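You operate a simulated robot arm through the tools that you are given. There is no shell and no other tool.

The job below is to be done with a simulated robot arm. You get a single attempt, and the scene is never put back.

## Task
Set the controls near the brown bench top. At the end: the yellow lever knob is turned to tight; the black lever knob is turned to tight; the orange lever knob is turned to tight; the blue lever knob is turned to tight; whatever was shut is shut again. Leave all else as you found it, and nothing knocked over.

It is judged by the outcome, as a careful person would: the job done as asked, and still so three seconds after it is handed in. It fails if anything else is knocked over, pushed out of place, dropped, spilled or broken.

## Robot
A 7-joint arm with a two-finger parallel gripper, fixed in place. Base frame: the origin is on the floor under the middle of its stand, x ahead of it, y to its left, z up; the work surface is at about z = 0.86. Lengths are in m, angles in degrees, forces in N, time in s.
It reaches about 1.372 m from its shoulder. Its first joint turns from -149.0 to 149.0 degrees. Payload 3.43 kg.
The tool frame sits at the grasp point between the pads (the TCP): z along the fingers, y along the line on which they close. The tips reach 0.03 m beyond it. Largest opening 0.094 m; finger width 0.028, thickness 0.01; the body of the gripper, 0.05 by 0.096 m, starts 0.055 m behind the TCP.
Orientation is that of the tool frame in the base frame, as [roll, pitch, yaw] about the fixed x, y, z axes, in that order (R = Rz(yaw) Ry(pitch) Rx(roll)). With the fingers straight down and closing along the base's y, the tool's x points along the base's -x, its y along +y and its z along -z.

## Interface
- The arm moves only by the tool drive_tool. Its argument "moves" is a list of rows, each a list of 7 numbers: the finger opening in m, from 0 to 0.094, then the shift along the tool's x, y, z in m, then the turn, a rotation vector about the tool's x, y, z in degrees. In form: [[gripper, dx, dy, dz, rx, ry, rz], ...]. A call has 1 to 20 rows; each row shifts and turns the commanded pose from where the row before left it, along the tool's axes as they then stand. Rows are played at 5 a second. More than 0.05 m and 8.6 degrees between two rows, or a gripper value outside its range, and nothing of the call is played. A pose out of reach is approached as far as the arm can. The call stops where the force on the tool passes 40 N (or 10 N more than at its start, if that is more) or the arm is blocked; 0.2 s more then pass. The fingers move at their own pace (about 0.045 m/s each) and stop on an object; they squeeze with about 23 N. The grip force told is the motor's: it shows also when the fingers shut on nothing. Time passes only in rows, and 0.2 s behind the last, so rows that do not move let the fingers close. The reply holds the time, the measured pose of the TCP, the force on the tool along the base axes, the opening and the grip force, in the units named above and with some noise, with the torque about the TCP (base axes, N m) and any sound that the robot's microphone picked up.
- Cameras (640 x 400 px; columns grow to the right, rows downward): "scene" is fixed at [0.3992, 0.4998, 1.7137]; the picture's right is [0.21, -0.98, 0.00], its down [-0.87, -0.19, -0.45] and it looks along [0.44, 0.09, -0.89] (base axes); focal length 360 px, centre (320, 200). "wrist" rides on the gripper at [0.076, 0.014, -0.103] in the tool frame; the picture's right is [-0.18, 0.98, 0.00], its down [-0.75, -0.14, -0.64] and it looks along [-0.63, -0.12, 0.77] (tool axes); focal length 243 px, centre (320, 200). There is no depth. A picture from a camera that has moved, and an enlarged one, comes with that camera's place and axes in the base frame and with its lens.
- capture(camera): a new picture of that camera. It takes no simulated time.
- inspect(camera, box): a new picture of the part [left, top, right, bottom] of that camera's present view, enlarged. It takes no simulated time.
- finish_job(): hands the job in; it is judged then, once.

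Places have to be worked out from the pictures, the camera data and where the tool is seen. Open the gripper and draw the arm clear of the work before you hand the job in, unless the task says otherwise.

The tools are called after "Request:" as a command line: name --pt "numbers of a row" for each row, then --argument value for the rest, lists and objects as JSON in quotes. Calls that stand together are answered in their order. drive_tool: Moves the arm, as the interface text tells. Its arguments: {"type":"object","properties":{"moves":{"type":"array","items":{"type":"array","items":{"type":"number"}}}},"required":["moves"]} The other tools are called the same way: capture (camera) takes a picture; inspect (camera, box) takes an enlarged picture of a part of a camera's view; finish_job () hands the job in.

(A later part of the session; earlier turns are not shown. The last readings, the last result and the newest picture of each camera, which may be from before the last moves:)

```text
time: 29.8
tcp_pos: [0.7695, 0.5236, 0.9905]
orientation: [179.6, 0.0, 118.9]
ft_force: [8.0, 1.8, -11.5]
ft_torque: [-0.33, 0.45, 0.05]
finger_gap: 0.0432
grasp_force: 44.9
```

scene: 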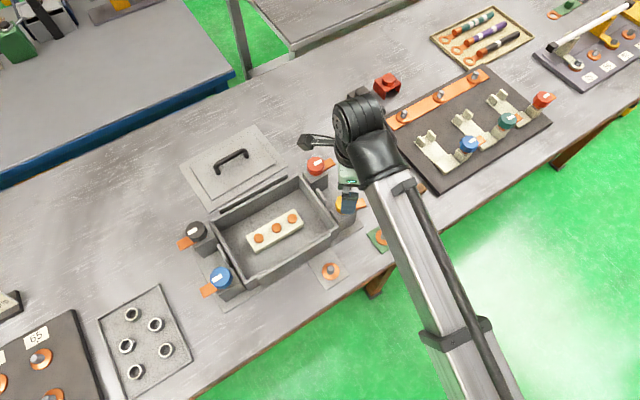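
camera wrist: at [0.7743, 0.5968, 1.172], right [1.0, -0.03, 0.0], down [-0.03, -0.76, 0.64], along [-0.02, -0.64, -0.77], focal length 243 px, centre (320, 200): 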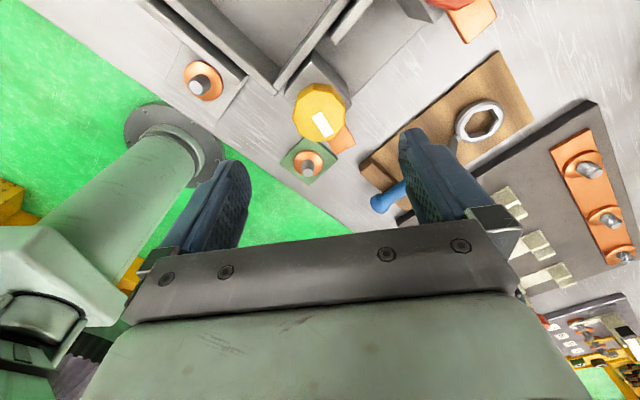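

The side load is now small. I'll start the clockwise turn in modest steps and watch torque and gap.

Request:
drive_tool --pt "0.03 0 0.001 0 0 0 5" --pt "0.03 0 0 0 0 0 5" --pt "0.03 0 0 0 0 0 5" --pt "0.03 0 0 0 0 0 5" --pt "0.03 0 0 0 0 0 0"

Request:
inspect --camera "wrist" --box '[200, 80, 440, 240]'

```text
time: 31.0
tcp_pos: [0.7703, 0.5235, 0.9907]
orientation: [179.6, 0.1, 98.9]
ft_force: [26.7, 13.5, -8.2]
ft_torque: [-0.62, 0.31, 0.01]
finger_gap: 0.0431
grasp_force: 45.0
```

```text
2.50 times, centred on (320, 160) of wrist
camera zoom: at [0.7722, 0.6018, 1.092], right [1.0, -0.03, 0.01], down [-0.03, -0.77, 0.64], along [-0.01, -0.64, -0.77], focal length 606 px, centre (320, 300)
```

zoom: 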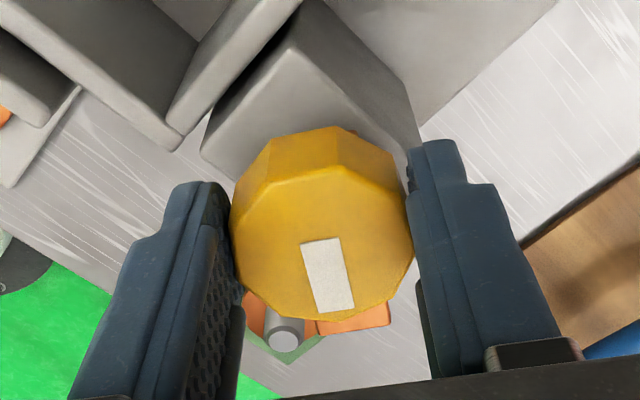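

The knob and tab follow the tool exactly (20° turned, torque≈0), so the grip is right. I'll relieve the side load again and keep turning.

Request:
drive_tool --pt "0.03 0.001 0.003 0 0 0 5" --pt "0.03 0 0 0 0 0 5" --pt "0.03 0 0 0 0 0 5" --pt "0.03 0 0 0 0 0 5" --pt "0.03 0 0 0 0 0 0"

```text
time: 32.2
tcp_pos: [0.7715, 0.5225, 0.9879]
orientation: [179.8, 0.0, 78.8]
ft_force: [18.3, -0.9, -7.1]
ft_torque: [0.47, 0.05, 0.01]
finger_gap: 0.0431
grasp_force: 45.2
```

Torque stays near zero and the grip is steady. I'll keep turning clockwise with a small side correction.

Request:
drive_tool --pt "0.03 0 0.002 -0.001 0 0 5" --pt "0.03 0 0 0 0 0 5" --pt "0.03 0 0 0 0 0 5" --pt "0.03 0 0 0 0 0 5" --pt "0.03 0 0 0 0 0 0"

Request:
inspect --camera "wrist" --box '[200, 80, 440, 240]'

```text
time: 33.5
tcp_pos: [0.7722, 0.5243, 0.9895]
orientation: [179.8, 0.2, 58.9]
ft_force: [5.3, 2.1, -9.0]
ft_torque: [0.22, 0.45, 0.03]
finger_gap: 0.0433
grasp_force: 44.8
stopped in row 5: the force on the tool passed its limit at 40 N (the readings are from after the stop); the commanded pose is now the measured one
```

```text
2.50 times, centred on (320, 160) of wrist
camera zoom: at [0.8244, 0.5821, 1.0911], right [0.75, -0.67, 0.0], down [-0.51, -0.57, 0.64], along [-0.43, -0.48, -0.77], focal length 606 px, centre (320, 300)
```

zoom: 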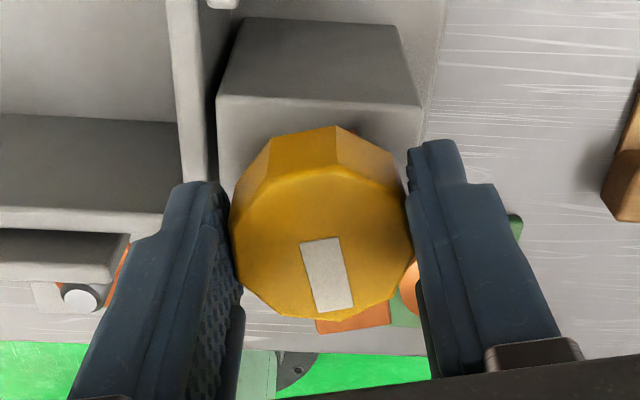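

The knob has turned about 76° from its start. The call stopped on side force, not twist, and the commanded pose is now reset to the measured one. I'll continue slowly.

Request:
drive_tool --pt "0.03 0 0 0 0 0 4" --pt "0.03 0 0 0 0 0 4" --pt "0.03 0 0 0 0 0 0"

```text
time: 34.2
tcp_pos: [0.7726, 0.5225, 0.9902]
orientation: [179.8, 0.1, 50.8]
ft_force: [13.8, -2.2, -17.5]
ft_torque: [0.46, -0.01, 0.04]
finger_gap: 0.0434
grasp_force: 44.9
```

There's still no turning resistance. I'll ease the pose slightly and keep going.

Request:
drive_tool --pt "0.03 0.0005 0.0012 0.001 0 0 4" --pt "0.03 0 0 0 0 0 4" --pt "0.03 0 0 0 0 0 4" --pt "0.03 0 0 0 0 0 0"

```text
time: 35.2
tcp_pos: [0.7734, 0.5219, 0.9887]
orientation: [179.9, 0.1, 43.4]
ft_force: [4.9, 2.6, -11.1]
ft_torque: [0.62, 0.23, -0.03]
finger_gap: 0.0432
grasp_force: 44.8
out of reach, approached as far as the arm can: row 3
```

The wrist limit is at yaw ~43, and the knob has now turned about 90° without meeting a stop. I'll release, rise, and check the knob before regripping from the other side.

Request:
drive_tool --pt "0.094 0 0 0 0 0 0" --pt "0.094 0 0 0 0 0 0" --pt "0.094 0 0 0 0 0 0" --pt "0.094 0 0 -0.02 0 0 0" --pt "0.094 0 0 -0.04 0 0 0" --pt "0.094 0 0 -0.04 0 0 0" --pt "0.094 0 0 0 0 0 0"

Request:
capture --camera "wrist"

Request:
capture --camera "scene"

```text
time: 36.9
tcp_pos: [0.7726, 0.5219, 1.0913]
orientation: [179.8, 0.1, 43.3]
ft_force: [-0.2, -0.3, 0.4]
ft_torque: [0.01, -0.05, -0.03]
finger_gap: 0.0941
grasp_force: 0.1
```

```text
taken
camera wrist: at [0.8379, 0.5652, 1.1929], right [0.54, -0.84, 0.0], down [-0.65, -0.41, 0.64], along [-0.54, -0.35, -0.77], focal length 243 px, centre (320, 200)
```

wrist: 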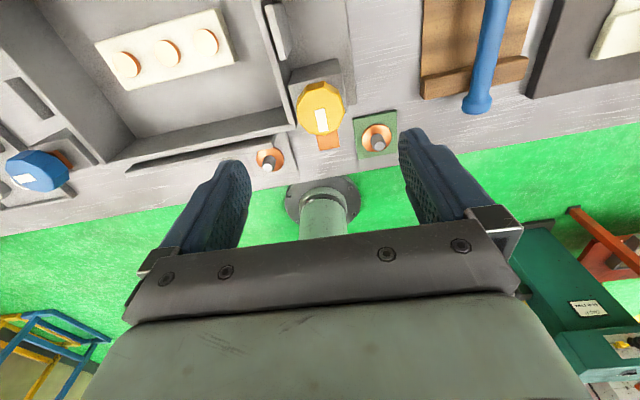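

```text
taken
```

scene: 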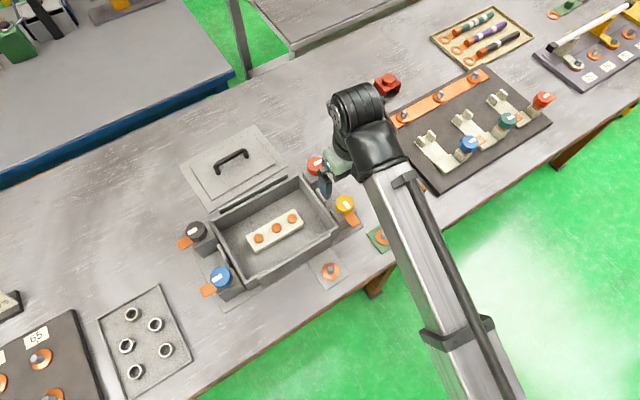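

The tab now points square to the box end, a 90° turn from the start. I'll rotate the open gripper half a turn up here to regain wrist travel.

Request:
drive_tool --pt "0.094 0 0 0 0 0 -8.5" --pt "0.094 0 0 0 0 0 -8.5" --pt "0.094 0 0 0 0 0 -8.5" --pt "0.094 0 0 0 0 0 -8.5" --pt "0.094 0 0 0 0 0 -8.5" --pt "0.094 0 0 0 0 0 -8.5" --pt "0.094 0 0 0 0 0 -8.5" --pt "0.094 0 0 0 0 0 -8.5" --pt "0.094 0 0 0 0 0 -8.5" --pt "0.094 0 0 0 0 0 -8.5" --pt "0.094 0 0 0 0 0 -8.5" --pt "0.094 0 0 0 0 0 -8.5" --pt "0.094 0 0 0 0 0 -8.5" --pt "0.094 0 0 0 0 0 -8.5" --pt "0.094 0 0 0 0 0 -8.5" --pt "0.094 0 0 0 0 0 -8.5" --pt "0.094 0 0 0 0 0 -8.5" --pt "0.094 0 0 0 0 0 -8.5" --pt "0.094 0 0 0 0 0 -8.5" --pt "0.094 0 0 0 0 0 -8.5"

Request:
capture --camera "wrist"

```text
time: 41.0
tcp_pos: [0.7733, 0.5216, 1.0897]
orientation: [-179.8, 0.0, -146.5]
ft_force: [-0.4, 0.5, 1.0]
ft_torque: [-0.01, 0.01, -0.02]
finger_gap: 0.0941
grasp_force: 0.1
```

```text
taken
camera wrist: at [0.7018, 0.4935, 1.1916], right [-0.39, 0.92, 0.0], down [0.71, 0.3, 0.64], along [0.59, 0.25, -0.77], focal length 243 px, centre (320, 200)
```

wrist: 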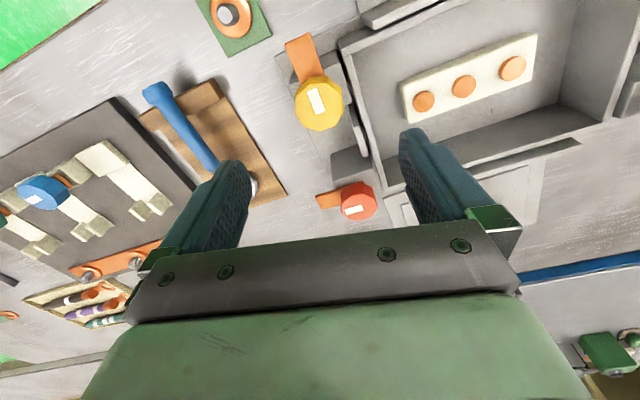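

That yaw is reachable. I'll finish to yaw −137 (in line with the tab), lower part way and check centring.

Request:
drive_tool --pt "0.094 0 0 0 0 0 -5" --pt "0.094 0 0 0 0 0 -4.5" --pt "0.094 0 0 0.03 0 0 0" --pt "0.094 0 0 0.025 0 0 0" --pt "0.094 0 0 0 0 0 0"

Request:
inspect --camera "wrist" --box '[200, 60, 440, 220]'

```text
time: 42.2
tcp_pos: [0.7748, 0.5228, 1.0344]
orientation: [-179.8, 0.0, -137.1]
ft_force: [0.7, 0.1, 0.5]
ft_torque: [-0.03, 0.01, -0.03]
finger_gap: 0.0939
grasp_force: 0.1
```

```text
2.50 times, centred on (320, 140) of wrist
camera zoom: at [0.708, 0.4816, 1.1363], right [-0.53, 0.85, 0.0], down [0.65, 0.41, 0.64], along [0.54, 0.34, -0.77], focal length 606 px, centre (320, 350)
```

zoom: 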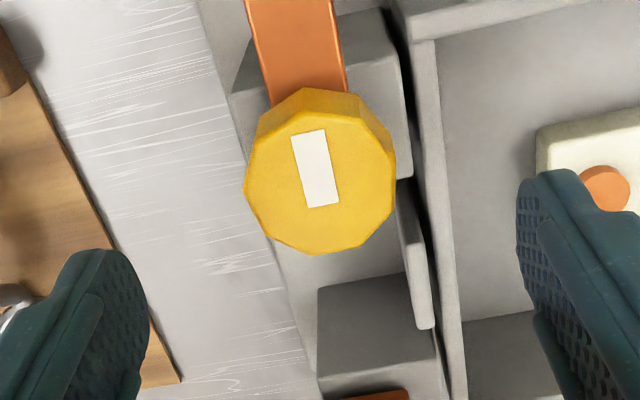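

The knob is centred laterally. I'll nudge 3 mm along tool x, lower to grip height and close.

Request:
drive_tool --pt "0.094 0.003 0 0.022 0 0 0" --pt "0.094 0 0 0.0215 0 0 0" --pt "0.03 0 0 0 0 0 0" --pt "0.03 0 0 0 0 0 0" --pt "0.03 0 0 0 0 0 0" --pt "0.03 0 0 0 0 0 0" --pt "0.03 0 0 0 0 0 0"

Request:
inspect --camera "wrist" --box '[200, 60, 440, 220]'

```text
time: 43.9
tcp_pos: [0.7698, 0.5208, 0.9917]
orientation: [-180.0, -0.1, -137.1]
ft_force: [-5.9, 5.7, -2.2]
ft_torque: [0.59, 0.42, -0.03]
finger_gap: 0.0433
grasp_force: 44.2
```

```text
2.50 times, centred on (320, 140) of wrist
camera zoom: at [0.706, 0.4799, 1.0935], right [-0.53, 0.85, 0.0], down [0.65, 0.41, 0.64], along [0.54, 0.34, -0.77], focal length 606 px, centre (320, 350)
```

zoom: 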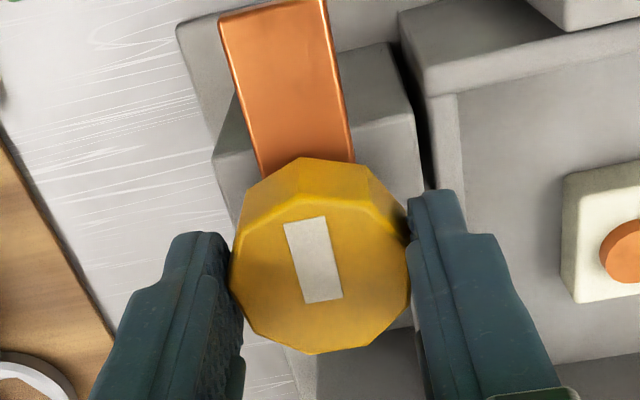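

The grip is good with low side load. I'll turn clockwise on from the 90° position, checking for a stop.

Request:
drive_tool --pt "0.03 0 0 0 0 0 5" --pt "0.03 0 0 0 0 0 5" --pt "0.03 0 0 0 0 0 5" --pt "0.03 0 0 0 0 0 0"

Request:
inspect --camera "wrist" --box '[200, 60, 440, 220]'

```text
time: 44.9
tcp_pos: [0.7714, 0.5206, 0.9917]
orientation: [-179.8, 0.0, -152.3]
ft_force: [-0.2, 7.1, -3.8]
ft_torque: [0.39, 0.75, -0.05]
finger_gap: 0.0428
grasp_force: 45.3
```

```text
2.50 times, centred on (320, 140) of wrist
camera zoom: at [0.6972, 0.4985, 1.093], right [-0.3, 0.96, 0.0], down [0.73, 0.23, 0.64], along [0.61, 0.19, -0.77], focal length 606 px, centre (320, 350)
```

zoom: 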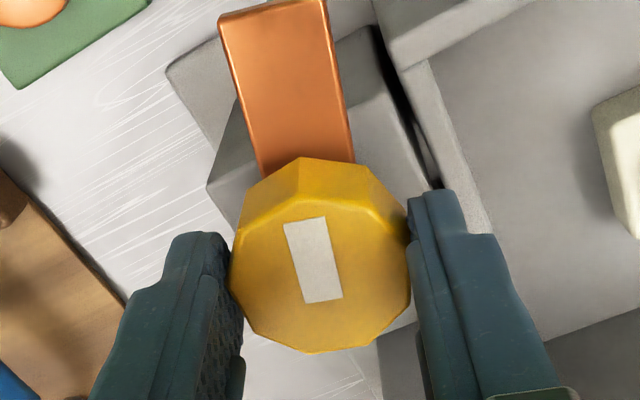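

The knob and tab follow and the torque is still nil. I continue.

Request:
drive_tool --pt "0.03 0 0 0 0 0 5" --pt "0.03 0 0 0 0 0 5" --pt "0.03 0 0 0 0 0 5" --pt "0.03 0 0 0 0 0 5" --pt "0.03 0 0 0 0 0 0"

Request:
inspect --camera "wrist" --box '[200, 60, 440, 220]'

```text
time: 46.0
tcp_pos: [0.7716, 0.5203, 0.9924]
orientation: [-179.7, 0.1, -172.2]
ft_force: [1.9, 0.6, -5.2]
ft_torque: [0.37, 0.03, -0.05]
finger_gap: 0.0432
grasp_force: 44.8
```

```text
2.50 times, centred on (320, 140) of wrist
camera zoom: at [0.6938, 0.5253, 1.0926], right [0.05, 1.0, 0.0], down [0.76, -0.04, 0.64], along [0.64, -0.03, -0.77], focal length 606 px, centre (320, 350)
```

zoom: 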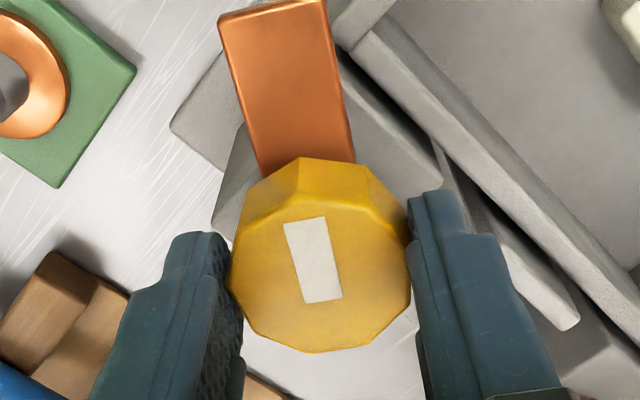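

The tab is swinging in toward the box wall with no resistance yet. I continue.

Request:
drive_tool --pt "0.03 0 0 0 0 0 5" --pt "0.03 0 0 0 0 0 5" --pt "0.03 0 0 0 0 0 5" --pt "0.03 0 0 0 0 0 5" --pt "0.03 0 0 0 0 0 0"

Request:
inspect --camera "wrist" --box '[200, 60, 440, 220]'

```text
time: 47.2
tcp_pos: [0.7712, 0.5201, 0.9904]
orientation: [-179.8, 0.2, 167.8]
ft_force: [-2.5, -8.0, -14.6]
ft_torque: [0.35, -0.16, -0.02]
finger_gap: 0.0431
grasp_force: 45.1
```

```text
2.50 times, centred on (320, 140) of wrist
camera zoom: at [0.6999, 0.5515, 1.0922], right [0.39, 0.92, 0.0], down [0.71, -0.29, 0.64], along [0.59, -0.25, -0.77], focal length 606 px, centre (320, 350)
```

zoom: 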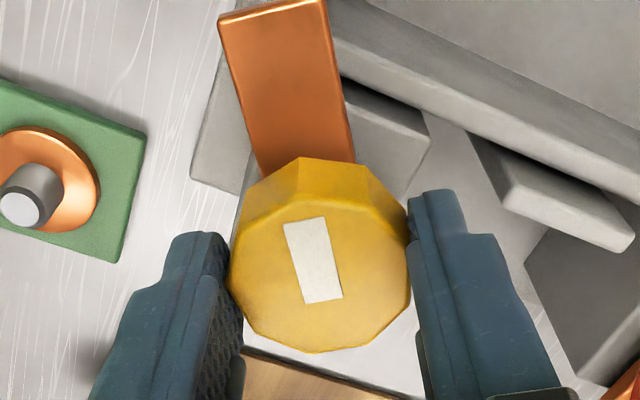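

Torque is still nil, with a slight downward pull, so I ease 1 mm down. The tab is now reaching over the wall, so I'll go in smaller batches.

Request:
drive_tool --pt "0.03 0 0 0.001 0 0 5" --pt "0.03 0 0 0 0 0 5" --pt "0.03 0 0 0 0 0 5" --pt "0.03 0 0 0 0 0 0"

Request:
inspect --camera "wrist" --box '[200, 60, 440, 220]'

```text
time: 48.2
tcp_pos: [0.7704, 0.5201, 0.989]
orientation: [-179.9, 0.1, 152.8]
ft_force: [-3.2, -10.4, -5.8]
ft_torque: [0.26, 0.13, -0.05]
finger_gap: 0.0428
grasp_force: 44.6
```

```text
2.50 times, centred on (320, 140) of wrist
camera zoom: at [0.7099, 0.5689, 1.0918], right [0.61, 0.79, 0.0], down [0.6, -0.47, 0.64], along [0.51, -0.4, -0.76], focal length 606 px, centre (320, 350)
```

zoom: 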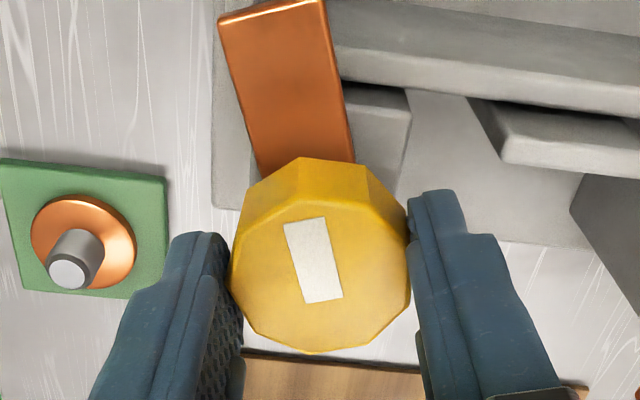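

The tab is nearly pointing straight in over the wall. I'll carry on, watching for the stop.

Request:
drive_tool --pt "0.03 0 0 0 0 0 4" --pt "0.03 0 0 0 0 0 4" --pt "0.03 0 0 0 0 0 4" --pt "0.03 0 0 0 0 0 4" --pt "0.03 0 0 0 0 0 0"

Request:
inspect --camera "wrist" --box '[200, 60, 440, 220]'

```text
time: 49.5
tcp_pos: [0.7707, 0.52, 0.9899]
orientation: [-180.0, 0.2, 136.8]
ft_force: [-0.1, -12.7, -13.8]
ft_torque: [0.04, -0.34, -0.01]
finger_gap: 0.0431
grasp_force: 44.9
```

```text
2.50 times, centred on (320, 140) of wrist
camera zoom: at [0.7253, 0.5839, 1.0914], right [0.81, 0.59, 0.0], down [0.45, -0.62, 0.64], along [0.38, -0.52, -0.76], focal length 606 px, centre (320, 350)
```

zoom: 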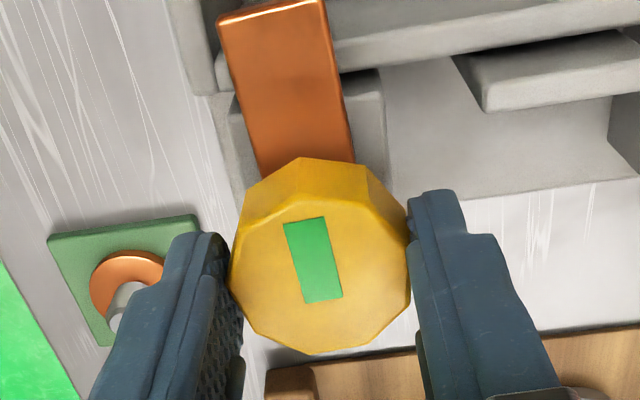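

The knob's mark has turned green with the tab straight in at ~180°, which looks like the tight indication. I'll turn a few degrees more to see whether there's a stop and the mark stays green.

Request:
drive_tool --pt "0.03 0 0 0 0 0 3" --pt "0.03 0 0 0 0 0 0"

Request:
inspect --camera "wrist" --box '[200, 60, 440, 220]'

```text
time: 50.0
tcp_pos: [0.7703, 0.52, 0.9909]
orientation: [-179.8, 0.1, 133.8]
ft_force: [-2.5, -14.3, -13.4]
ft_torque: [-0.18, -0.4, 0.04]
finger_gap: 0.0431
grasp_force: 45.4
```

```text
2.50 times, centred on (320, 140) of wrist
camera zoom: at [0.7286, 0.5862, 1.0914], right [0.84, 0.55, 0.0], down [0.42, -0.64, 0.64], along [0.35, -0.54, -0.76], focal length 606 px, centre (320, 350)
```

zoom: 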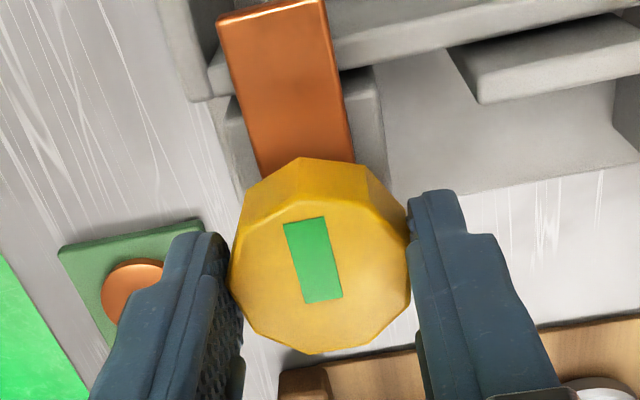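

Still green, and the tab now points exactly inward along the box axis (about 135°), a half turn from where it began. I'll release and rise, and check that the mark stays green.

Request:
drive_tool --pt "0.094 0 0 0 0 0 0" --pt "0.094 0 0 0 0 0 0" --pt "0.094 0 0 0 0 0 0" --pt "0.094 0 0 -0.02 0 0 0" --pt "0.094 0 0 -0.04 0 0 0" --pt "0.094 0 0 -0.04 0 0 0" --pt "0.094 0 0 -0.03 0 0 0" --pt "0.094 0 0 0 0 0 0"

Request:
capture --camera "wrist"

Request:
capture --camera "scene"

```text
time: 51.9
tcp_pos: [0.7705, 0.5184, 1.1214]
orientation: [-179.9, 0.2, 133.9]
ft_force: [-0.4, -0.4, 0.3]
ft_torque: [0.01, 0.03, 0.03]
finger_gap: 0.094
grasp_force: 0.0
```

```text
taken
camera wrist: at [0.7277, 0.5857, 1.223], right [0.84, 0.55, 0.0], down [0.42, -0.64, 0.64], along [0.35, -0.54, -0.76], focal length 243 px, centre (320, 200)
```

wrist: 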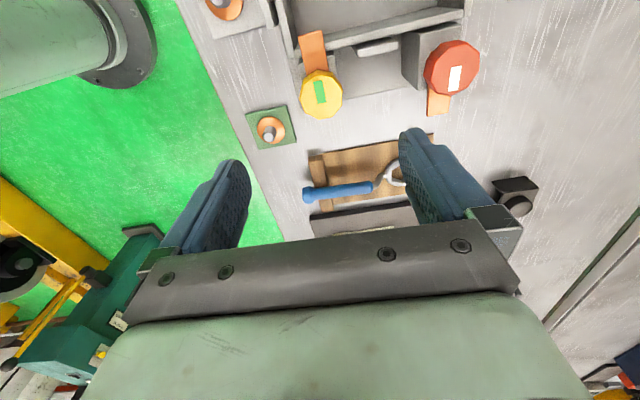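

```text
taken
```

scene: 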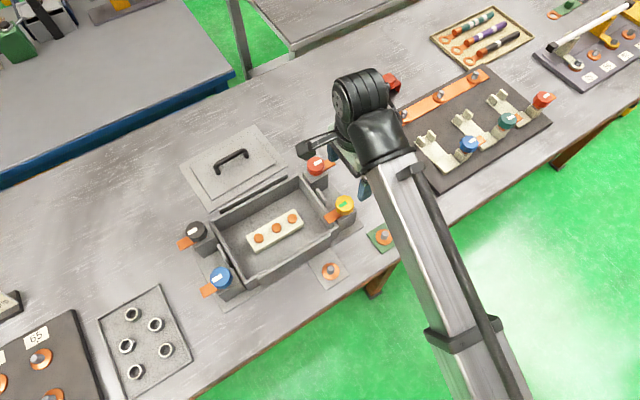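

The yellow one is done: the mark is green and holding, and nothing else moved. Next is the black knob at about (0.636, 0.831); I'll move over there at a safe height.

Request:
drive_tool --pt "0.094 0.0398 0.0151 -0.01 0 0 0" --pt "0.094 0.0398 0.0151 0 0 0 0" --pt "0.094 0.0398 0.0151 0 0 0 0" --pt "0.094 0.0398 0.0151 0 0 0 0" --pt "0.094 0.0398 0.0151 0 0 0 0" --pt "0.094 0.0398 0.0151 0 0 0 0" --pt "0.094 0.0398 0.0151 0 0 0 0" --pt "0.094 0.0398 0.0151 0 0 0 0" --pt "0.094 0 0 0 0 0 0"

Request:
capture --camera "wrist"

```text
time: 53.9
tcp_pos: [0.6361, 0.8359, 1.1308]
orientation: [-179.8, 0.3, 133.8]
ft_force: [1.1, 0.9, 0.1]
ft_torque: [-0.01, 0.04, 0.01]
finger_gap: 0.0941
grasp_force: 0.0
```

```text
taken
camera wrist: at [0.5933, 0.902, 1.2323], right [0.84, 0.55, 0.0], down [0.42, -0.64, 0.64], along [0.35, -0.54, -0.76], focal length 243 px, centre (320, 200)
```

wrist: 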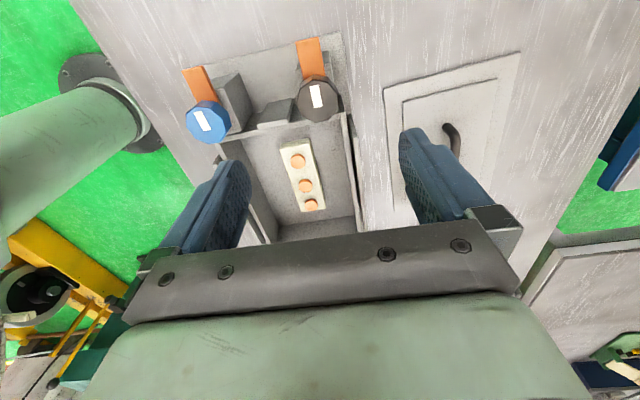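

I'm above the black knob. I'll rotate the open gripper half a turn (to yaw about −45) so there's a full half turn of clockwise wrist travel.

Request:
drive_tool --pt "0.094 0 0 0 0 0 -8.5" --pt "0.094 0 0 0 0 0 -8.5" --pt "0.094 0 0 0 0 0 -8.5" --pt "0.094 0 0 0 0 0 -8.5" --pt "0.094 0 0 0 0 0 -8.5" --pt "0.094 0 0 0 0 0 -8.5" --pt "0.094 0 0 0 0 0 -8.5" --pt "0.094 0 0 0 0 0 -8.5" --pt "0.094 0 0 0 0 0 -8.5" --pt "0.094 0 0 0 0 0 -8.5" --pt "0.094 0 0 0 0 0 -8.5" --pt "0.094 0 0 0 0 0 -8.5" --pt "0.094 0 0 0 0 0 -8.5" --pt "0.094 0 0 0 0 0 -8.5" --pt "0.094 0 0 0 0 0 -8.5" --pt "0.094 0 0 0 0 0 -8.5" --pt "0.094 0 0 0 0 0 -8.5" --pt "0.094 0 0 0 0 0 -8.5" --pt "0.094 0 0 0 0 0 -8.5" --pt "0.094 0 0 0 0 0 -8.5"

Request:
capture --camera "wrist"

```text
time: 58.0
tcp_pos: [0.6366, 0.8346, 1.1281]
orientation: [-180.0, -0.2, -56.0]
ft_force: [0.3, 0.1, -0.5]
ft_torque: [0.0, -0.02, -0.03]
finger_gap: 0.0941
grasp_force: 0.0
```

```text
taken
camera wrist: at [0.6676, 0.7643, 1.231], right [-0.92, -0.4, 0.0], down [-0.31, 0.71, 0.64], along [-0.25, 0.59, -0.77], focal length 243 px, centre (320, 200)
```

wrist: 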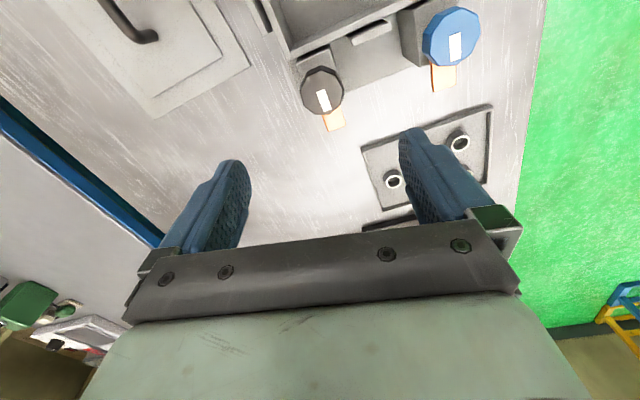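

That's reachable. I'll finish the rotation, lower part way, and check alignment over the black knob.

Request:
drive_tool --pt "0.094 0 0 0 0 0 -5.5" --pt "0.094 0 0 0 0 0 -5.5" --pt "0.094 0 0 0.045 0 0 0" --pt "0.094 0 0 0.045 0 0 0" --pt "0.094 0 0 0 0 0 0"

Request:
inspect --camera "wrist" --box '[200, 60, 440, 220]'

```text
time: 59.2
tcp_pos: [0.6375, 0.8351, 1.0369]
orientation: [179.9, -0.2, -45.1]
ft_force: [0.0, -0.2, -0.5]
ft_torque: [0.02, 0.0, 0.01]
finger_gap: 0.0942
grasp_force: 0.1
```

```text
2.50 times, centred on (320, 140) of wrist
camera zoom: at [0.6812, 0.7722, 1.1399], right [-0.83, -0.56, 0.0], down [-0.43, 0.64, 0.64], along [-0.36, 0.53, -0.77], focal length 606 px, centre (320, 350)
```

zoom: 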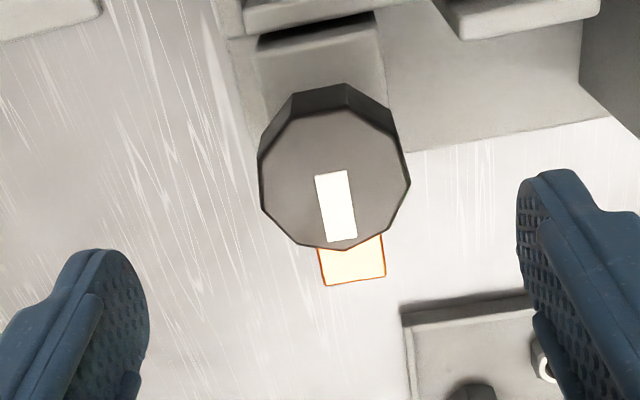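

The black knob's centre reads (0.636, 0.831), about 4 mm to the tool's +y. I'll correct that, lower to TCP z≈0.991, and close.

Request:
drive_tool --pt "0.094 0.002 0.0037 0.023 0 0 0" --pt "0.094 0 0 0.0225 0 0 0" --pt "0.03 0 0 0 0 0 0" --pt "0.03 0 0 0 0 0 0" --pt "0.03 0 0 0 0 0 0" --pt "0.03 0 0 0 0 0 0" --pt "0.03 0 0 0 0 0 0"

Request:
inspect --camera "wrist" --box '[200, 60, 440, 220]'

```text
time: 60.9
tcp_pos: [0.6349, 0.8309, 0.993]
orientation: [179.9, -0.3, -45.2]
ft_force: [-2.2, -1.6, -1.3]
ft_torque: [0.16, -0.21, -0.03]
finger_gap: 0.0433
grasp_force: 45.4
```

```text
2.50 times, centred on (320, 140) of wrist
camera zoom: at [0.679, 0.7683, 1.0959], right [-0.83, -0.56, 0.0], down [-0.43, 0.64, 0.64], along [-0.36, 0.53, -0.77], focal length 606 px, centre (320, 350)
```

zoom: 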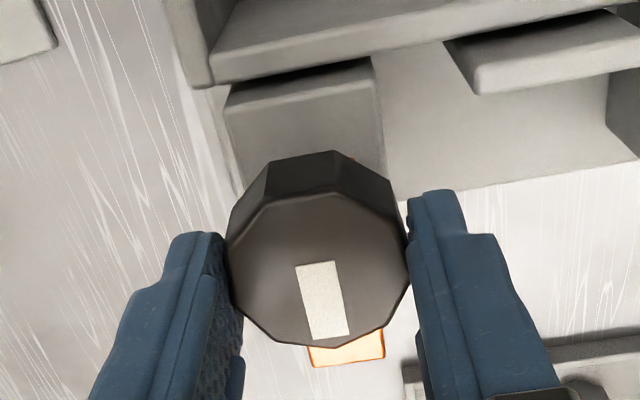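

The grip is clean, with a 43 mm gap and almost no side load. I'll start turning clockwise.

Request:
drive_tool --pt "0.03 0 0 0 0 0 4" --pt "0.03 0 0 0 0 0 4" --pt "0.03 0 0 0 0 0 4" --pt "0.03 0 0 0 0 0 0"

Request:
inspect --camera "wrist" --box '[200, 60, 440, 220]'

```text
time: 61.9
tcp_pos: [0.6348, 0.8317, 0.9944]
orientation: [-179.9, 0.0, -57.2]
ft_force: [-5.3, 8.4, -3.7]
ft_torque: [0.3, -0.32, -0.05]
finger_gap: 0.0431
grasp_force: 45.1
```

```text
2.50 times, centred on (320, 140) of wrist
camera zoom: at [0.665, 0.7607, 1.0955], right [-0.93, -0.38, 0.0], down [-0.29, 0.71, 0.64], along [-0.24, 0.59, -0.77], focal length 606 px, centre (320, 350)
```

zoom: 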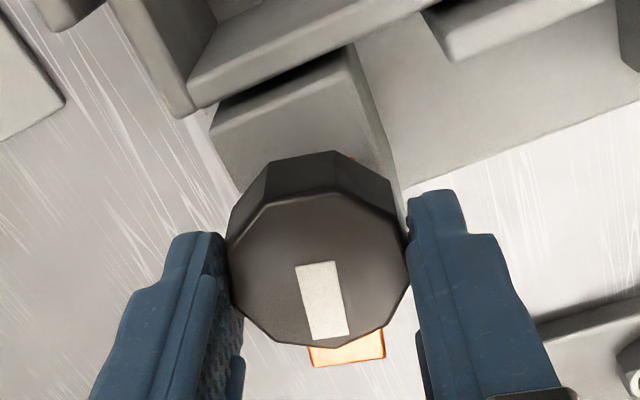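

The black knob turns clockwise freely with the tool. I'll keep going in larger batches.

Request:
drive_tool --pt "0.03 0 0 0 0 0 6" --pt "0.03 0 0 0 0 0 6" --pt "0.03 0 0 0 0 0 6" --pt "0.03 0 0 0 0 0 6" --pt "0.03 0 0 0 0 0 6" --pt "0.03 0 0 0 0 0 0"

```text
time: 63.2
tcp_pos: [0.6358, 0.8322, 0.9932]
orientation: [-179.9, -0.1, -87.2]
ft_force: [1.0, 27.4, -4.2]
ft_torque: [0.51, 0.51, 0.0]
finger_gap: 0.0431
grasp_force: 45.3
```

The twist is free, but about 27 N of side load has built up in +y. I'll shift that way and continue.

Request:
drive_tool --pt "0.03 -0.002 0 0 0 0 5" --pt "0.03 -0.001 0 0 0 0 5" --pt "0.03 0 0 0 0 0 5" --pt "0.03 0 0 0 0 0 5" --pt "0.03 0 0 0 0 0 0"

```text
time: 64.5
tcp_pos: [0.6364, 0.8325, 0.9914]
orientation: [-179.8, -0.4, -107.3]
ft_force: [5.7, -2.9, -16.9]
ft_torque: [-0.07, 0.26, 0.02]
finger_gap: 0.0434
grasp_force: 45.1
```

Side load is now low. I continue, easing 1 mm down against the vertical pull.

Request:
drive_tool --pt "0.03 0 0 0.001 0 0 6" --pt "0.03 0 0 0 0 0 6" --pt "0.03 0 0 0 0 0 6" --pt "0.03 0 0 0 0 0 6" --pt "0.03 0 0 0 0 0 0"

Request:
inspect --camera "wrist" --box '[200, 60, 440, 220]'

```text
time: 65.7
tcp_pos: [0.6375, 0.8303, 0.9923]
orientation: [-179.9, -0.1, -131.3]
ft_force: [12.2, -16.3, -12.9]
ft_torque: [-0.49, 0.44, -0.01]
finger_gap: 0.0432
grasp_force: 44.8
```

```text
2.50 times, centred on (320, 140) of wrist
camera zoom: at [0.5766, 0.7847, 1.094], right [-0.62, 0.79, 0.0], down [0.6, 0.48, 0.64], along [0.51, 0.39, -0.77], focal length 606 px, centre (320, 350)
```

zoom: 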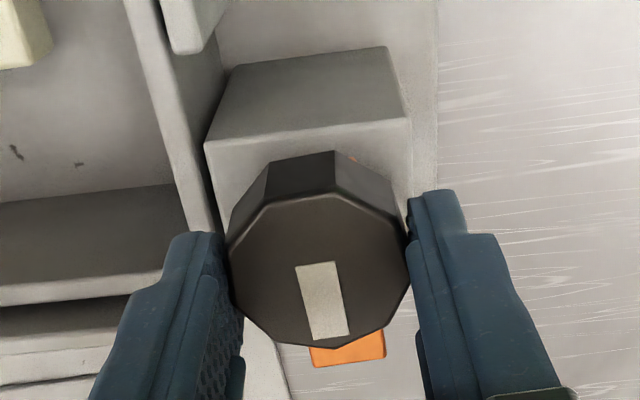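

The turn is now 86° and free. I correct 2 mm sideways and continue.

Request:
drive_tool --pt "0.03 0 -0.002 0.0005 0 0 5" --pt "0.03 0 0 0 0 0 5" --pt "0.03 0 0 0 0 0 5" --pt "0.03 0 0 0 0 0 5" --pt "0.03 0 0 0 0 0 0"

```text
time: 66.8
tcp_pos: [0.6381, 0.831, 0.9913]
orientation: [-179.8, -0.1, -151.2]
ft_force: [2.9, -16.9, -8.8]
ft_torque: [0.02, 0.13, 0.0]
finger_gap: 0.0431
grasp_force: 44.7
```

Request:
drive_tool --pt "0.03 0.0005 -0.0015 0.0005 0 0 5" --pt "0.03 0 0 0 0 0 5" --pt "0.03 0 0 0 0 0 5" --pt "0.03 0 0 0 0 0 5" --pt "0.03 0 0 0 0 0 0"

Request:
inspect --camera "wrist" --box '[200, 60, 440, 220]'

```text
time: 68.0
tcp_pos: [0.6364, 0.8312, 0.9914]
orientation: [-179.9, 0.0, -171.2]
ft_force: [2.9, -7.5, -12.5]
ft_torque: [0.4, 0.25, 0.0]
finger_gap: 0.0431
grasp_force: 44.9
```

```text
2.50 times, centred on (320, 140) of wrist
camera zoom: at [0.5607, 0.8338, 1.093], right [0.03, 1.0, 0.0], down [0.77, -0.02, 0.64], along [0.64, -0.02, -0.77], focal length 606 px, centre (320, 350)
```

zoom: 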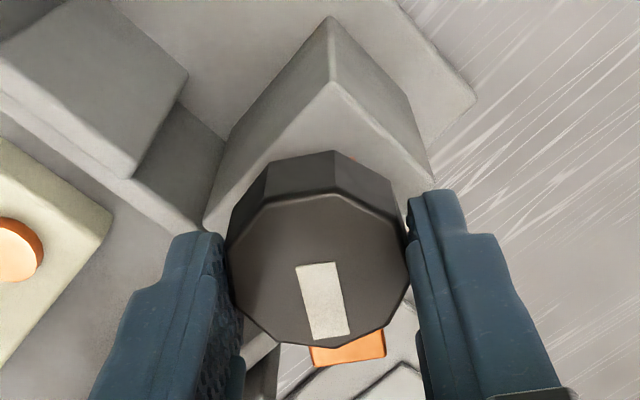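

126° done and still free. I continue toward the inward position.

Request:
drive_tool --pt "0.03 0 -0.0005 0.0005 0 0 5" --pt "0.03 0 0 0 0 0 5" --pt "0.03 0 0 0 0 0 5" --pt "0.03 0 0 0 0 0 5" --pt "0.03 0 0 0 0 0 0"

```text
time: 69.2
tcp_pos: [0.6377, 0.8302, 0.9915]
orientation: [-179.9, 0.1, 168.8]
ft_force: [0.7, -5.0, -13.3]
ft_torque: [0.49, -0.06, 0.0]
finger_gap: 0.0431
grasp_force: 45.2
```

Request:
drive_tool --pt "0.03 0 0 0.0005 0 0 5" --pt "0.03 0 0 0 0 0 5" --pt "0.03 0 0 0 0 0 5" --pt "0.03 0 0 0 0 0 5" --pt "0.03 0 0 0 0 0 0"

Request:
inspect --camera "wrist" --box '[200, 60, 440, 220]'

```text
time: 70.5
tcp_pos: [0.6375, 0.8282, 0.99]
orientation: [-179.9, 0.0, 148.8]
ft_force: [-1.6, -7.5, -5.7]
ft_torque: [0.33, -0.27, 0.0]
finger_gap: 0.043
grasp_force: 44.7
```

```text
2.50 times, centred on (320, 140) of wrist
camera zoom: at [0.5802, 0.8821, 1.092], right [0.67, 0.75, 0.0], down [0.57, -0.51, 0.64], along [0.48, -0.43, -0.76], focal length 606 px, centre (320, 350)
```

zoom: 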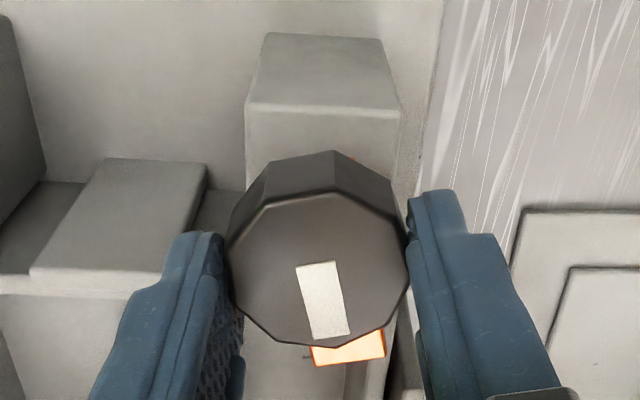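

At 166° the mark is still white. I'll go on about 14° more to the fully inward position.

Request:
drive_tool --pt "0.03 0 0 0 0 0 4" --pt "0.03 0 0 0 0 0 4" --pt "0.03 0 0 0 0 0 4" --pt "0.03 0 0 0 0 0 2" --pt "0.03 0 0 0 0 0 0"

Request:
inspect --camera "wrist" --box '[200, 60, 440, 220]'

```text
time: 71.7
tcp_pos: [0.6379, 0.8293, 0.9905]
orientation: [-179.8, 0.2, 134.7]
ft_force: [-7.1, -15.5, -15.6]
ft_torque: [0.0, 0.04, 0.03]
finger_gap: 0.0431
grasp_force: 44.5
```

```text
2.50 times, centred on (320, 140) of wrist
camera zoom: at [0.5943, 0.8944, 1.0918], right [0.83, 0.56, 0.0], down [0.43, -0.63, 0.64], along [0.36, -0.53, -0.76], focal length 606 px, centre (320, 350)
```

zoom: 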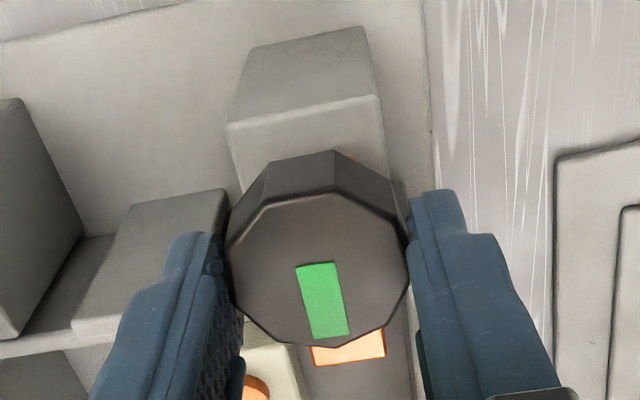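

Green: the black knob is at exactly a half turn. I'll release, rise, and confirm it holds.

Request:
drive_tool --pt "0.094 0 0 0 0 0 0" --pt "0.094 0 0 0 0 0 0" --pt "0.094 0 0 0 0 0 0" --pt "0.094 0 0 -0.02 0 0 0" --pt "0.094 0 0 -0.04 0 0 0" --pt "0.094 0 0 -0.04 0 0 0" --pt "0.094 0 0 -0.04 0 0 0" --pt "0.094 0 0 0 0 0 0"

Request:
capture --camera "wrist"

Request:
capture --camera "scene"

```text
time: 73.5
tcp_pos: [0.6357, 0.8317, 1.1335]
orientation: [-179.9, 0.2, 134.9]
ft_force: [0.4, -0.3, 0.4]
ft_torque: [0.0, 0.01, -0.04]
finger_gap: 0.094
grasp_force: 0.0
```

```text
taken
camera wrist: at [0.5918, 0.8965, 1.2338], right [0.83, 0.56, 0.0], down [0.43, -0.63, 0.64], along [0.36, -0.53, -0.76], focal length 243 px, centre (320, 200)
```

wrist: 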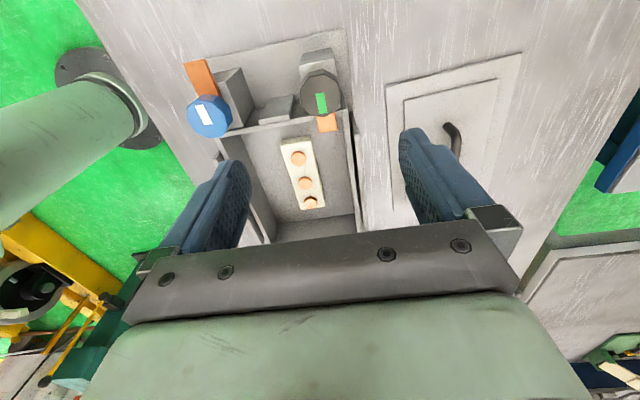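

```text
taken
```

scene: 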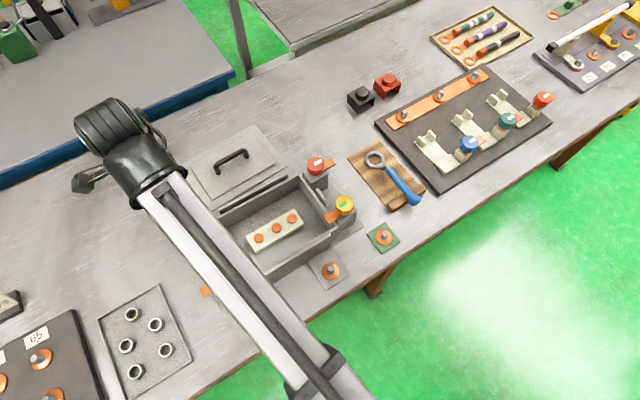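

Black holds green, and yellow is fine. Next is the orange knob at about (0.858, 0.610); I'll move straight along the box axis at this height.

Request:
drive_tool --pt "0.094 -0.0393 0 0 0 0 0" --pt "0.094 -0.0393 0 0 0 0 0" --pt "0.094 -0.0393 0 0 0 0 0" --pt "0.094 -0.0393 0 0 0 0 0" --pt "0.094 -0.0393 0 0 0 0 0" --pt "0.094 -0.0393 0 0 0 0 0" --pt "0.094 -0.0393 0 0 0 0 0" --pt "0.094 -0.0393 0 0 0 0 0" --pt "0.094 0 0 0 0 0 0"

Request:
drive_tool --pt "0.094 0 0 0 0 0 -8.5" --pt "0.094 0 0 0 0 0 -8.5" --pt "0.094 0 0 0 0 0 -8.5" --pt "0.094 0 0 0 0 0 -8.5" --pt "0.094 0 0 0 0 0 -8.5" --pt "0.094 0 0 0 0 0 -8.5" --pt "0.094 0 0 0 0 0 -8.5" --pt "0.094 0 0 0 0 0 -8.5" --pt "0.094 0 0 0 0 0 -8.5" --pt "0.094 0 0 0 0 0 -8.5" --pt "0.094 0 0 0 0 0 -8.5" --pt "0.094 0 0 0 0 0 -8.5" --pt "0.094 0 0 0 0 0 -8.5" --pt "0.094 0 0 0 0 0 -8.5" --pt "0.094 0 0 0 0 0 -8.5" --pt "0.094 0 0 0 0 0 -8.5" --pt "0.094 0 0 0 0 0 -8.5" --pt "0.094 0 0 0 0 0 -8.5" --pt "0.094 0 0 0 0 0 -8.5" --pt "0.094 0 0 0 0 0 -8.5"

Request:
capture --camera "wrist"

```text
time: 75.5
tcp_pos: [0.8596, 0.6068, 1.1322]
orientation: [-180.0, 0.2, 135.0]
ft_force: [0.0, -0.1, -1.1]
ft_torque: [-0.01, 0.01, -0.01]
finger_gap: 0.0941
grasp_force: 0.2
```

```text
time: 79.7
tcp_pos: [0.8593, 0.6075, 1.1309]
orientation: [-179.9, -0.2, -54.9]
ft_force: [0.0, 0.1, -0.5]
ft_torque: [0.02, 0.01, -0.01]
finger_gap: 0.0939
grasp_force: 0.1
```

```text
taken
camera wrist: at [0.8914, 0.5377, 1.2337], right [-0.91, -0.41, 0.0], down [-0.32, 0.7, 0.64], along [-0.26, 0.58, -0.77], focal length 243 px, centre (320, 200)
```

wrist: 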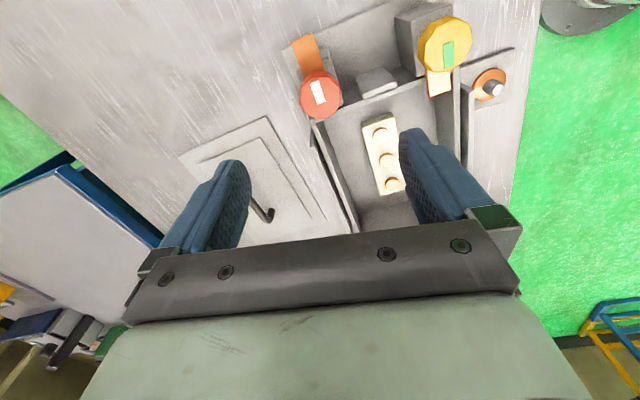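

Reached over the orange knob, with yellow still showing green. I'll finish the rotation to yaw −45, lower part way and check centring.

Request:
drive_tool --pt "0.094 0 0 0 0 0 -5" --pt "0.094 0 0 0 0 0 -5" --pt "0.094 0 0 0.045 0 0 0" --pt "0.094 0 0 0.047 0 0 0" --pt "0.094 0 0 0 0 0 0"

Request:
inspect --camera "wrist" --box '[200, 60, 440, 220]'

```text
time: 80.8
tcp_pos: [0.8597, 0.607, 1.0419]
orientation: [180.0, -0.2, -45.0]
ft_force: [-0.4, 0.5, 0.0]
ft_torque: [-0.02, -0.02, 0.01]
finger_gap: 0.0939
grasp_force: 0.1
```

```text
2.50 times, centred on (320, 140) of wrist
camera zoom: at [0.9036, 0.544, 1.1432], right [-0.83, -0.56, 0.0], down [-0.43, 0.64, 0.64], along [-0.36, 0.53, -0.77], focal length 606 px, centre (320, 350)
```

zoom: 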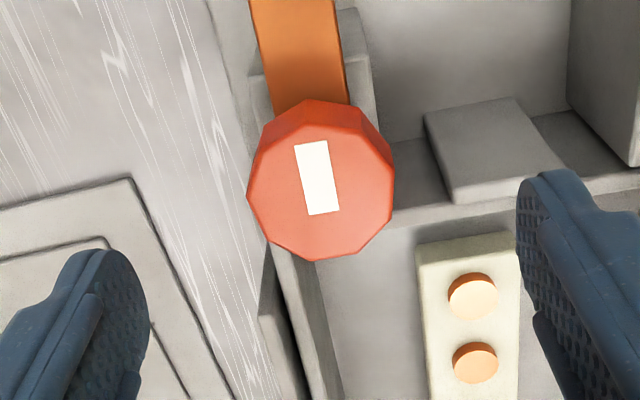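

The orange knob's centre reads (0.858, 0.610). I'll correct 3 mm along tool x, lower to grip height, and close.

Request:
drive_tool --pt "0.094 -0.003 -0.0005 0.025 0 0 0" --pt "0.094 0 0 0.0253 0 0 0" --pt "0.03 0 0 0 0 0 0" --pt "0.03 0 0 0 0 0 0" --pt "0.03 0 0 0 0 0 0" --pt "0.03 0 0 0 0 0 0" --pt "0.03 0 0 0 0 0 0"

Request:
inspect --camera "wrist" --box '[200, 60, 440, 220]'

```text
time: 82.5
tcp_pos: [0.8574, 0.6087, 0.9906]
orientation: [179.9, -0.2, -45.1]
ft_force: [-6.7, -4.6, -2.1]
ft_torque: [0.19, -0.24, -0.05]
finger_gap: 0.0432
grasp_force: 45.5
```

```text
2.50 times, centred on (320, 140) of wrist
camera zoom: at [0.9014, 0.5461, 1.0921], right [-0.83, -0.56, 0.0], down [-0.43, 0.64, 0.64], along [-0.36, 0.53, -0.77], focal length 606 px, centre (320, 350)
```

zoom: 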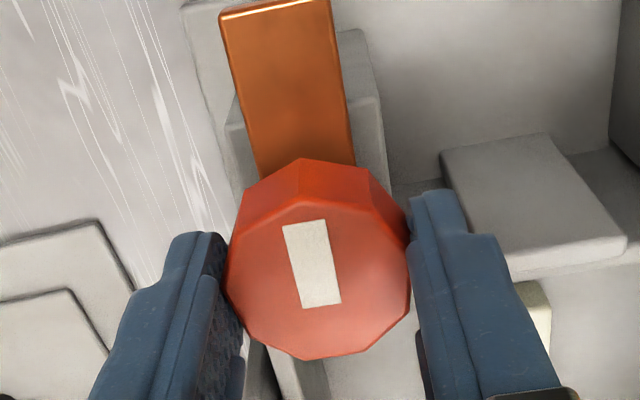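

Good grip with low load. I'll turn clockwise, starting gently.

Request:
drive_tool --pt "0.03 0 0.0005 0 0 0 4" --pt "0.03 0 0 0 0 0 4" --pt "0.03 0 0 0 0 0 4" --pt "0.03 0 0 0 0 0 0"

Request:
inspect --camera "wrist" --box '[200, 60, 440, 220]'

```text
time: 83.5
tcp_pos: [0.8567, 0.609, 0.9901]
orientation: [-179.9, -0.2, -57.3]
ft_force: [-4.5, 0.8, -0.7]
ft_torque: [0.19, -0.39, -0.04]
finger_gap: 0.043
grasp_force: 45.5
```

```text
2.50 times, centred on (320, 140) of wrist
camera zoom: at [0.8872, 0.5385, 1.0918], right [-0.93, -0.38, 0.0], down [-0.29, 0.71, 0.64], along [-0.24, 0.59, -0.77], focal length 606 px, centre (320, 350)
```

zoom: 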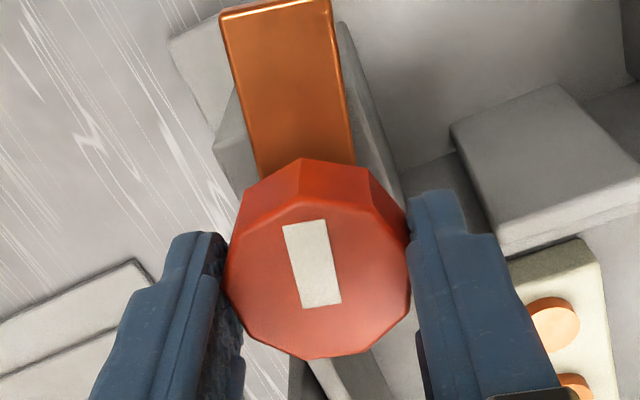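

The orange knob turns freely clockwise, so I continue.

Request:
drive_tool --pt "0.03 0 0 0 0 0 5" --pt "0.03 0 0 0 0 0 5" --pt "0.03 0 0 0 0 0 5" --pt "0.03 0 0 0 0 0 5" --pt "0.03 0 0 0 0 0 5" --pt "0.03 0 0 0 0 0 0"

```text
time: 84.8
tcp_pos: [0.858, 0.6102, 0.9886]
orientation: [-179.9, -0.1, -82.3]
ft_force: [5.8, 10.5, 7.5]
ft_torque: [0.13, 0.28, -0.02]
finger_gap: 0.0431
grasp_force: 45.0
```

Request:
drive_tool --pt "0.03 -0.0012 -0.0008 0 0 0 5" --pt "0.03 0 0 0 0 0 5" --pt "0.03 0 0 0 0 0 5" --pt "0.03 0 0 0 0 0 5" --pt "0.03 0 0 0 0 0 5" --pt "0.03 0 0 0 0 0 0"

```text
time: 86.2
tcp_pos: [0.8593, 0.6093, 0.9875]
orientation: [-179.8, -0.2, -107.2]
ft_force: [12.2, 2.1, 4.7]
ft_torque: [-0.12, 0.24, -0.04]
finger_gap: 0.0429
grasp_force: 45.9
```

Free so far, 62° turned. I'll make a small correction and keep turning.

Request:
drive_tool --pt "0.03 -0.0005 -0.0015 0 0 0 5" --pt "0.03 0 0 0 0 0 5" --pt "0.03 0 0 0 0 0 5" --pt "0.03 0 0 0 0 0 5" --pt "0.03 0 0 0 0 0 5" --pt "0.03 0 0 0 0 0 0"

Request:
inspect --camera "wrist" --box '[200, 60, 440, 220]'

```text
time: 87.7
tcp_pos: [0.8597, 0.61, 0.9886]
orientation: [-179.8, -0.2, -132.2]
ft_force: [-1.2, -12.1, -8.7]
ft_torque: [0.2, 0.38, -0.01]
finger_gap: 0.043
grasp_force: 45.0
```

```text
2.50 times, centred on (320, 140) of wrist
camera zoom: at [0.798, 0.5635, 1.0902], right [-0.6, 0.8, 0.0], down [0.61, 0.47, 0.64], along [0.51, 0.38, -0.77], focal length 606 px, centre (320, 350)
```

zoom: 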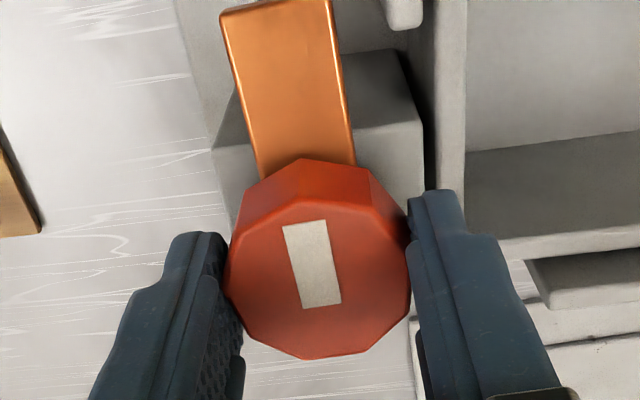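

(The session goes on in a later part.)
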